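You operate a simulated robot arm through the tools that you are given. There is no shell and no other tool. Be economical: measure what you need, move in short steps, check, and stop when the job is done.

Carry out the task below with a simulated robot arm. There is one attempt and no reset: what you move stays moved.

JOB
Put one of the punches from the top of the beech bench on the white flat pack there.
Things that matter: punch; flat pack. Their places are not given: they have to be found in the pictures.

Only the result counts: the job must be done as asked and must still hold three seconds after the hand-in. Knocking over, shifting, dropping, spilling or breaking anything else fails it.

ROBOT AND FRAMES
A 7-joint arm with a two-finger parallel gripper, fixed in place. Base frame: the origin is at the foot of the arm, x ahead of it, y to its left, z up; the work surface is at about z = 0. Units: m, degrees, N and s.
With the tool pointing down near the work surface it reaches from about 0.24 to 0.62 m from the base axis. Its first joint turns from -66.0 to 66.0 degrees. Payload 2.6 kg.
The TCP is the grasp point between the finger pads, 0.03 m short of the fingertips. In the tool frame z runs along the fingers and y along their closing line. The gripper opens to 0.094 m. The fingers are 0.028 m wide and 0.01 m thick; the gripper's body (0.05 by 0.096 m) begins 0.055 m behind the TCP.
Orientation is that of the tool frame in the base frame, as a unit quaternion [w, x, y, z]. With the fingers straight down and closing along the base's y, the tool's x points along the base's -x, its y along +y and its z along -z.

CONTROLS
- The arm moves only by the tool nudge_tool. Its argument "commands" is a list of rows, each an object of numbers (a shift or turn left out is 0, a gripper value left out holds the last): "dx", "dy", "dz": the shift along the base's x, y, z in m; "yaw": the turn about the base's z in degrees; "gripper": the finger opening in m, from 0 to 0.094. In form: [{"dx": .., "dy": .., "dz": .., "yaw": .., "gripper": ..}, ...]. A call has 1 to 20 rows; each row is the pose to reach, as a shift and turn from the pose commanded when the call began. A row lasts 0.2 s, in which the tool goes at most 0.05 m and 8.6 degrees; a call with a longer step from one row to the next is refused whole, and so is a gripper value outside its range. Where a pose cannot be reached the arm comes as near as it can. A force on the tool above 40 N (or 10 N above the force at the start of the call, whichever is more), or a blocked arm, ends the call early, and 0.2 s more pass. Each finger travels about 0.072 m/s and halts on what it meets, pressing with about 26 N; the grip force reading is that of the motor and also rises with nothing between the fingers. The clock runs only during rows and for 0.2 s after the last one: add rows that repeat a pose to give the fingers time. The reply holds the time, the measured pose of the TCP, the force on the tool along the base axes, the opening and the grip force, in the units named above and with some noise.
- Cameras (640 x 400 px; columns grow to the right, rows downward): "scene" is fixed at [0.0533, 0.4549, 0.56]; the picture's right is [-0.53, -0.85, 0.00], its down [-0.53, 0.33, -0.78] and it looks along [0.66, -0.41, -0.62] (base axes); focal length 321 px, centre (320, 200). "wrist" rides on the gripper at [-0.037, 0, -0.058] in the tool frame; the picture's right is [0.00, -1.00, 0.00], its down [0.97, 0.00, -0.24] and it looks along [0.24, 0.00, 0.97] (tool axes); focal length 218 px, centre (320, 200).
- get_image(camera): a new picture of that camera. No time passes.
- point_at(camera, pixels): for up to 12 pixels [column, row] of the newest picture of that camera ("zoom" is the newest enlarged one), the place [x, y, z] in the base frame of the surface seen there, good to about 0.002 m. No time passes.
- zoom(camera, box): a new picture of the part [left, top, right, bottom] of that camera's present view, enlarged. No time passes.
- job_done(): hands the job in; it is judged then, once.

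Go step by step. Measure first, check grasps and placings, and put right what went wrong. The budget is 60 turns and 26 pictures, counting those below and the enlarged ones. Unless the task says otherwise, let go and move clear before handing in, and close with one line.

The tools are called after "Emit:" as name(argument=value, ...) on one line, values as JSON. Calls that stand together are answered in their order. nudge_tool: Moves the arm, as the interface text tells. Its arguments: {"type":"object","properties":{"commands":{"type":"array","items":{"type":"object","properties":{"dx":{"type":"number"},"dy":{"type":"number"},"dz":{"type":"number"},"yaw":{"type":"number"},"gripper":{"type":"number"}}}}},"required":["commands"]} The other tools are called the same way: get_image (camera) takes a picture; point_at (camera, pixels) gives the place of the surface under pixels of a picture; zoom (camera, box) takes an enlarged picture of a part of a camera's view; job_done () hands the job in.

At the start:

```text
t: 0.0
position: [0.3179, 0.1263, 0.2905]
tool_rot: [0.0, 0.0, 1.0, 0.0]
wrist_force: [0.2, -0.5, -0.7]
finger_gap: 0.0939
finger_force: 0.0
```

scene: 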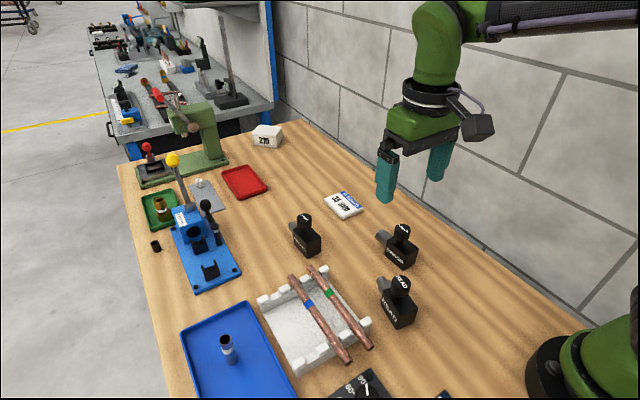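
wrist: 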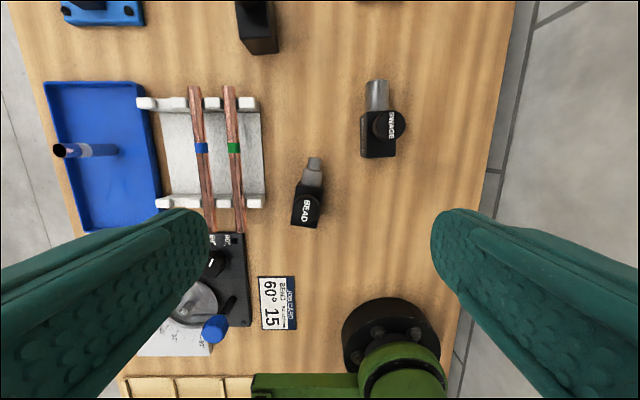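

The scene shows black labelled blocks near (306,235), (399,247), (398,302), which may be the punches, and a white flat pack near (343,205). I'll zoom in on both to check.

Emit:
zoom(camera="scene", box=[270, 170, 450, 340])

Emit:
zoom(camera="scene", box=[120, 110, 300, 300])

```text
2.35 times, centred on (360, 255) of scene
```

zoom: 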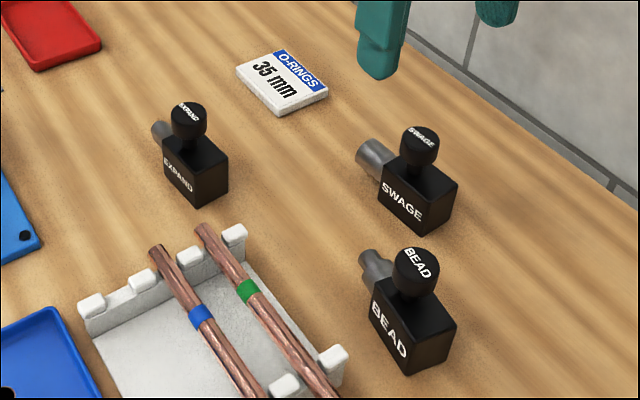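

```text
2.11 times, centred on (210, 205) of scene
```

zoom: 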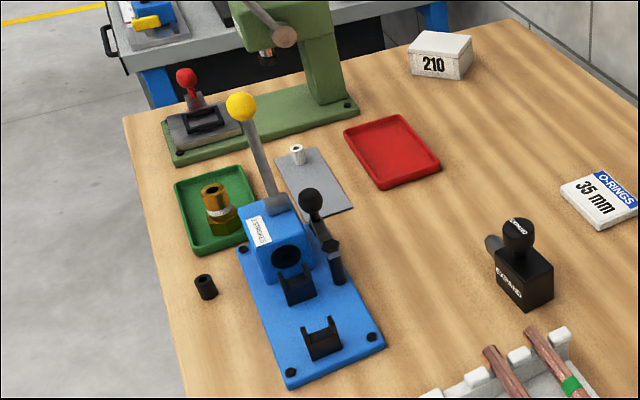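

EXPAND, SWAGE and BEAD are knobbed punches, and the flat pack is the white "O-RINGS 35 mm" one. I'll zoom in tighter on the pack and the SWAGE and EXPAND punches so I can measure them.

Emit:
zoom(camera="scene", box=[280, 180, 430, 274])

```text
4.26 times, centred on (355, 227) of scene
```

zoom: 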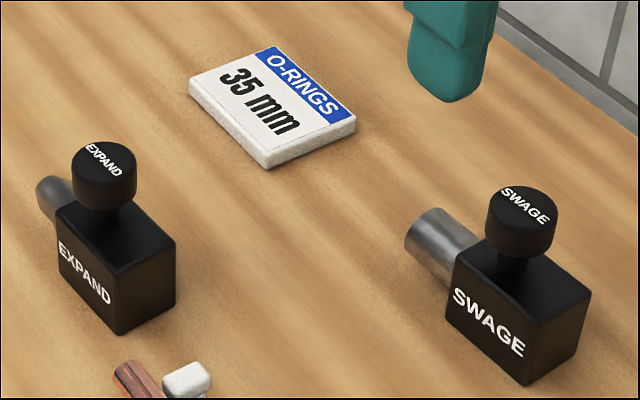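

The pack's corners are at (189,85), (275,47), (356,122), (267,167), and both punches are clear in this view. I'll measure the pack and the punch features.

Emit:
point_at(camera="zoom", pixels=[[192, 83], [275, 49], [353, 122], [266, 157], [105, 162], [124, 268], [173, 238], [60, 215], [48, 195], [172, 305], [120, 330], [274, 103]])

Emit:
point_at(camera="zoom", pixels=[[525, 207], [530, 322], [586, 293], [458, 256], [430, 225], [578, 350], [525, 380], [495, 265], [550, 262], [487, 195], [557, 220], [408, 240]])

```text
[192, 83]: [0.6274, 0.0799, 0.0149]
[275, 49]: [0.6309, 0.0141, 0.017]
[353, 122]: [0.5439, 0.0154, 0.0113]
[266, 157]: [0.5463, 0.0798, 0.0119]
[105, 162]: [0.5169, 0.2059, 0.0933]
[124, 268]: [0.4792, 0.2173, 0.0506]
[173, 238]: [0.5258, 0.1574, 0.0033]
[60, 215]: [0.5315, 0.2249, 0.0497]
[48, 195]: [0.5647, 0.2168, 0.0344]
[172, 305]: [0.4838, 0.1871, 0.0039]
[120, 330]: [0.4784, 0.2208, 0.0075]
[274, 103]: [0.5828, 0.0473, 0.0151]
```

```text
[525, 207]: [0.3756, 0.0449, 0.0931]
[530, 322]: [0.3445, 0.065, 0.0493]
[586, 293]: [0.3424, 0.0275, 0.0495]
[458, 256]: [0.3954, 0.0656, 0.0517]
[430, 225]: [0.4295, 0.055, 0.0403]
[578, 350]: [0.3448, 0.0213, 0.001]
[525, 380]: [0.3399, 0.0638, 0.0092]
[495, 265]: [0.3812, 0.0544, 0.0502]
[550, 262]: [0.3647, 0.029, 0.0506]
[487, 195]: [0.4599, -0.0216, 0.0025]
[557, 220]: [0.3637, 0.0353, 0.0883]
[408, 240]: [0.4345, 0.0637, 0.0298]
```

Measurements: the SWAGE body spans x 0.343–0.396 and y 0.027–0.065, is 0.05 high, and lines up with the base axes. The pack is centred at about (0.587, 0.047) with its top near 0.014. I'll move above SWAGE, lower to z≈0.14 and look.

Emit:
nudge_tool(commands=[{"dx": 0.02, "dy": -0.03, "gripper": 0.068}, {"dx": 0.04, "dy": -0.06}, {"dx": 0.052, "dy": -0.08}, {"dx": 0.052, "dy": -0.08, "dz": -0.04}, {"dx": 0.052, "dy": -0.08, "dz": -0.08}, {"dx": 0.052, "dy": -0.08, "dz": -0.12}, {"dx": 0.052, "dy": -0.08, "dz": -0.15}, {"dx": 0.052, "dy": -0.08, "dz": -0.15}])

Emit:
get_image(camera="wrist")

```text
t: 1.8
position: [0.3702, 0.0463, 0.1404]
tool_rot: [0.0, 0.0, 1.0, 0.0]
wrist_force: [-0.3, 0.0, -0.4]
finger_gap: 0.0682
finger_force: 0.0
```

```text
20 pictures are left
```

wrist: 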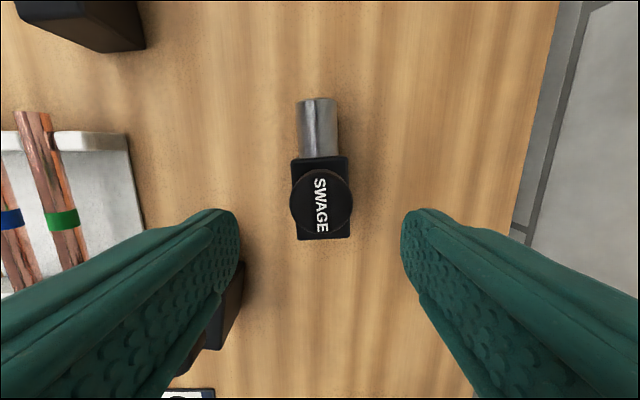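

SWAGE sits centred between the fingers at (321,200). BEAD shows behind the left finger near (225,310), so I'll check how far away its edges are.

Emit:
point_at(camera="wrist", pixels=[[240, 275], [240, 315], [228, 345], [298, 160], [346, 160], [297, 236], [349, 236], [320, 203], [300, 103], [336, 103]])

```text
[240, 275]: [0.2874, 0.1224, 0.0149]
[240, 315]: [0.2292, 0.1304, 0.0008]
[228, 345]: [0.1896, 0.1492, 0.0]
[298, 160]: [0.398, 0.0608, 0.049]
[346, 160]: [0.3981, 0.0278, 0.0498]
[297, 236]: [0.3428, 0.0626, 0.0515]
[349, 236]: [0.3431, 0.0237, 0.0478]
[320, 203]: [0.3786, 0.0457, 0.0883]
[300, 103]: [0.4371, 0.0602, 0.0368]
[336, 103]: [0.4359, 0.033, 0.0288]
```

BEAD ends at x≈0.29, clear of the fingers. SWAGE's body is centred at (0.370, 0.045), so I'll descend to z=0.05 and close.

Emit:
nudge_tool(commands=[{"dy": -0.001, "dz": -0.03}, {"dy": -0.001, "dz": -0.06}, {"dy": -0.001, "dz": -0.08}, {"dy": -0.001, "dz": -0.09}, {"dy": -0.001, "dz": -0.09, "gripper": 0.048}, {"dy": -0.001, "dz": -0.09, "gripper": 0.042}, {"dy": -0.001, "dz": -0.09, "gripper": 0.03}, {"dy": -0.001, "dz": -0.09, "gripper": 0.03}, {"dy": -0.001, "dz": -0.09, "gripper": 0.03}])

```text
t: 3.8
position: [0.3705, 0.0457, 0.0501]
tool_rot: [0.001, 0.0, 1.0, 0.0]
wrist_force: [2.1, 1.4, -0.4]
finger_gap: 0.0442
finger_force: 26.0
```

The fingers stopped at 0.044 m with 26 N, so they're holding something. I'll lift straight up and check.

Emit:
nudge_tool(commands=[{"dz": 0.01}, {"dz": 0.03}, {"dz": 0.05}, {"dz": 0.07}, {"dz": 0.07}])

Emit:
get_image(camera="scene")

Emit:
get_image(camera="wrist")

```text
t: 5.0
position: [0.3697, 0.0449, 0.1213]
tool_rot: [0.0, 0.0, 1.0, 0.001]
wrist_force: [-0.5, 0.1, -7.1]
finger_gap: 0.0443
finger_force: 26.3
```

```text
19 pictures are left
```

scene: 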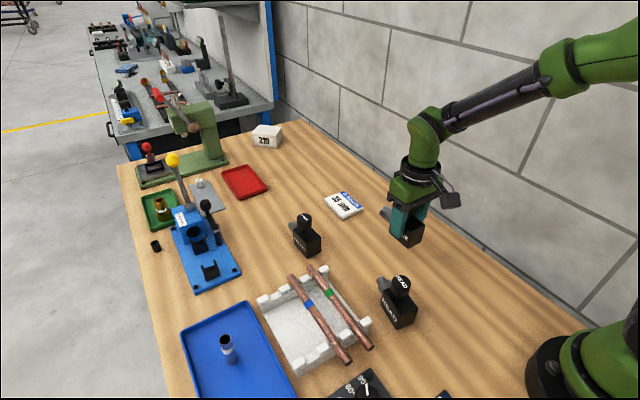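

```text
18 pictures are left
```

wrist: 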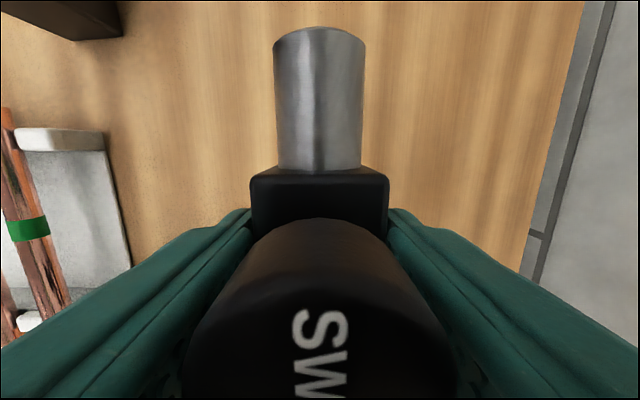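

SWAGE is held level, about 0.7 kg by the force reading, and nothing else moved. I'll carry it over to above the pack centre at (0.585, 0.047).

Emit:
nudge_tool(commands=[{"dx": 0.03}, {"dx": 0.06}, {"dx": 0.09}, {"dx": 0.12, "dy": 0.002}, {"dx": 0.15, "dy": 0.002}, {"dx": 0.18, "dy": 0.002}, {"dx": 0.205, "dy": 0.002}, {"dx": 0.215, "dy": 0.002}, {"dx": 0.215, "dy": 0.002}])

Emit:
zoom(camera="scene", box=[270, 140, 420, 234])

```text
t: 7.0
position: [0.5855, 0.0469, 0.119]
tool_rot: [-0.001, 0.0, 1.0, 0.0]
wrist_force: [0.0, 0.4, -6.6]
finger_gap: 0.0441
finger_force: 25.9
```

```text
4.26 times, centred on (345, 187) of scene
```

zoom: 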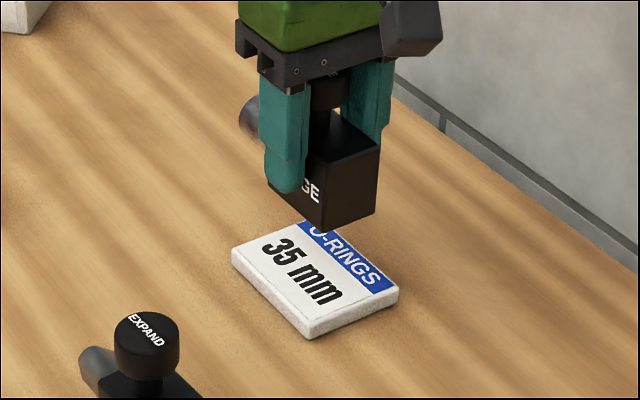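

The punch is hanging over the pack. I'll re-measure the pack's height and edges before lowering.

Emit:
point_at(camera="zoom", pixels=[[290, 285], [320, 305], [270, 260], [350, 285], [234, 252], [308, 328], [395, 290], [295, 240], [325, 226], [376, 212], [328, 160], [376, 150]])

```text
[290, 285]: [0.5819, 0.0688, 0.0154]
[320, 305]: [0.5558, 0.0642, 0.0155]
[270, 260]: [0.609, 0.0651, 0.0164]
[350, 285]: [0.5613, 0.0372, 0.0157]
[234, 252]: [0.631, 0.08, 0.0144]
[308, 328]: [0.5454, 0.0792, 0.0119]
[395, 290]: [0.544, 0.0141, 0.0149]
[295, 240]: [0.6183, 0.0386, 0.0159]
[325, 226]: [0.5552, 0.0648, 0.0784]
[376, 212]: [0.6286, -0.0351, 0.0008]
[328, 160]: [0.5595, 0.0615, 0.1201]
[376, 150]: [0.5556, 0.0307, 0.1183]
```

The pack top is at z≈0.0155, so the punch should touch down at TCP z≈0.0655. I'll lower slowly and read the force.

Emit:
nudge_tool(commands=[{"dz": -0.02}, {"dz": -0.035}, {"dz": -0.044}, {"dz": -0.048}, {"dz": -0.05}, {"dz": -0.051}, {"dz": -0.051}])

```text
t: 8.6
position: [0.5849, 0.0464, 0.0689]
tool_rot: [0.0, 0.0, 1.0, 0.0]
wrist_force: [0.2, 0.3, -6.6]
finger_gap: 0.0443
finger_force: 26.0
```

No contact yet at z=0.069 because the force hasn't changed. I'll continue in 1 mm steps.

Emit:
nudge_tool(commands=[{"dz": -0.001}, {"dz": -0.002}, {"dz": -0.003}, {"dz": -0.0035}, {"dz": -0.0035}])

```text
t: 9.8
position: [0.5853, 0.0467, 0.0664]
tool_rot: [0.0, 0.001, 1.0, 0.0]
wrist_force: [0.2, -0.6, -7.0]
finger_gap: 0.0443
finger_force: 26.1
```

The force still shows the full weight hanging, so I'll go a little lower.

Emit:
nudge_tool(commands=[{"dz": -0.0005}, {"dz": -0.001}, {"dz": -0.0015}, {"dz": -0.0015}])

```text
t: 10.8
position: [0.587, 0.0473, 0.0637]
tool_rot: [0.0, 0.0, 1.0, -0.001]
wrist_force: [0.4, 0.7, -6.7]
finger_gap: 0.0443
finger_force: 25.8
```

Still hanging at about 0.064, so I'll take another small step down.

Emit:
nudge_tool(commands=[{"dz": -0.0005}, {"dz": -0.001}, {"dz": -0.001}])

Emit:
zoom(camera="scene", box=[305, 165, 385, 215])

```text
t: 11.6
position: [0.5851, 0.0469, 0.0639]
tool_rot: [0.0, 0.0, 1.0, 0.0]
wrist_force: [-0.2, 1.1, -1.5]
finger_gap: 0.0445
finger_force: 26.5
```

```text
8.00 times, centred on (345, 190) of scene
```

zoom: 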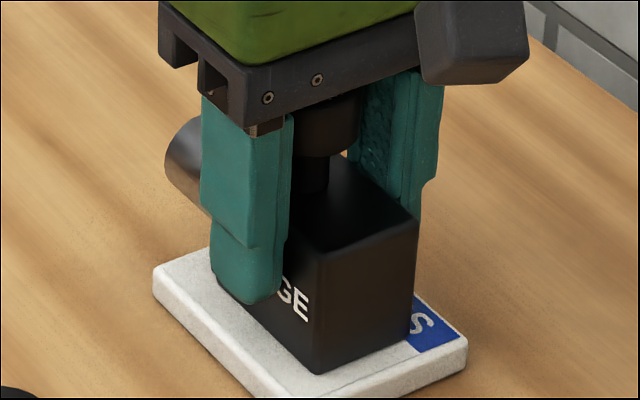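

The force fell to -1.5 N and the picture shows the body resting on the pack, so it has made contact. I'll open the fingers gradually, then lift clear.

Emit:
nudge_tool(commands=[{"gripper": 0.048}, {"gripper": 0.056}, {"gripper": 0.066}, {"gripper": 0.07}, {"gripper": 0.07}, {"dz": 0.01}, {"dz": 0.03}, {"dz": 0.06}, {"dz": 0.1}, {"dz": 0.14}, {"dz": 0.16}, {"dz": 0.16, "dx": -0.04}, {"dz": 0.16, "dx": -0.08}, {"dz": 0.16, "dx": -0.12}, {"dz": 0.16, "dx": -0.12}])

Emit:
zoom(camera="scene", box=[265, 140, 425, 240])

Emit:
get_image(camera="scene")

```text
t: 14.8
position: [0.4642, 0.0467, 0.2248]
tool_rot: [0.001, 0.0, 1.0, 0.0]
wrist_force: [1.0, -0.9, 0.5]
finger_gap: 0.0701
finger_force: 0.0
```

```text
4.00 times, centred on (345, 190) of scene
```

zoom: 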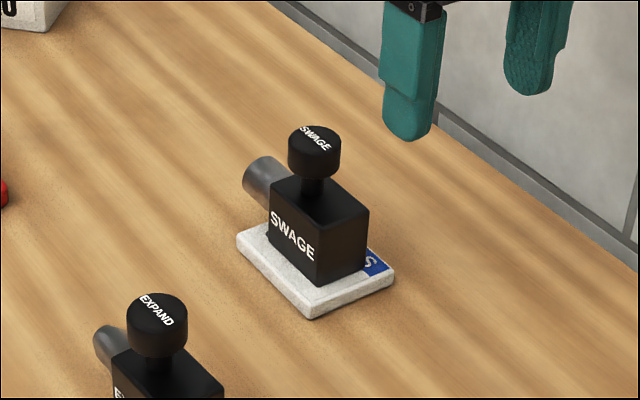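

```text
14 pictures are left
```

scene: 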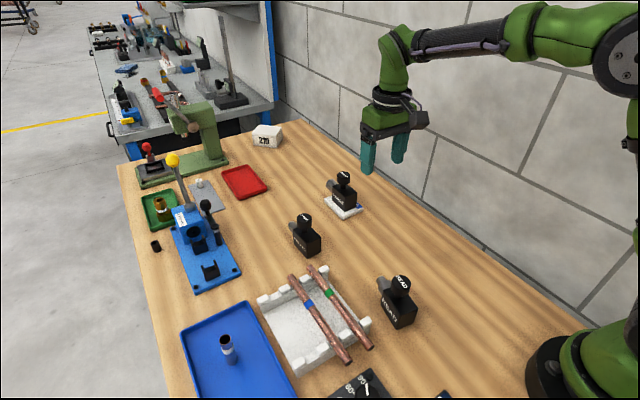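

The SWAGE punch stands level in the middle of the white pack, the gripper is clear, and everything else looks unmoved, so I'm handing in.

Emit:
job_done()

```text
The job is handed in.
```

The SWAGE punch is standing on the white O-RINGS 35 mm flat pack, released and with the arm clear, and the job is handed in.
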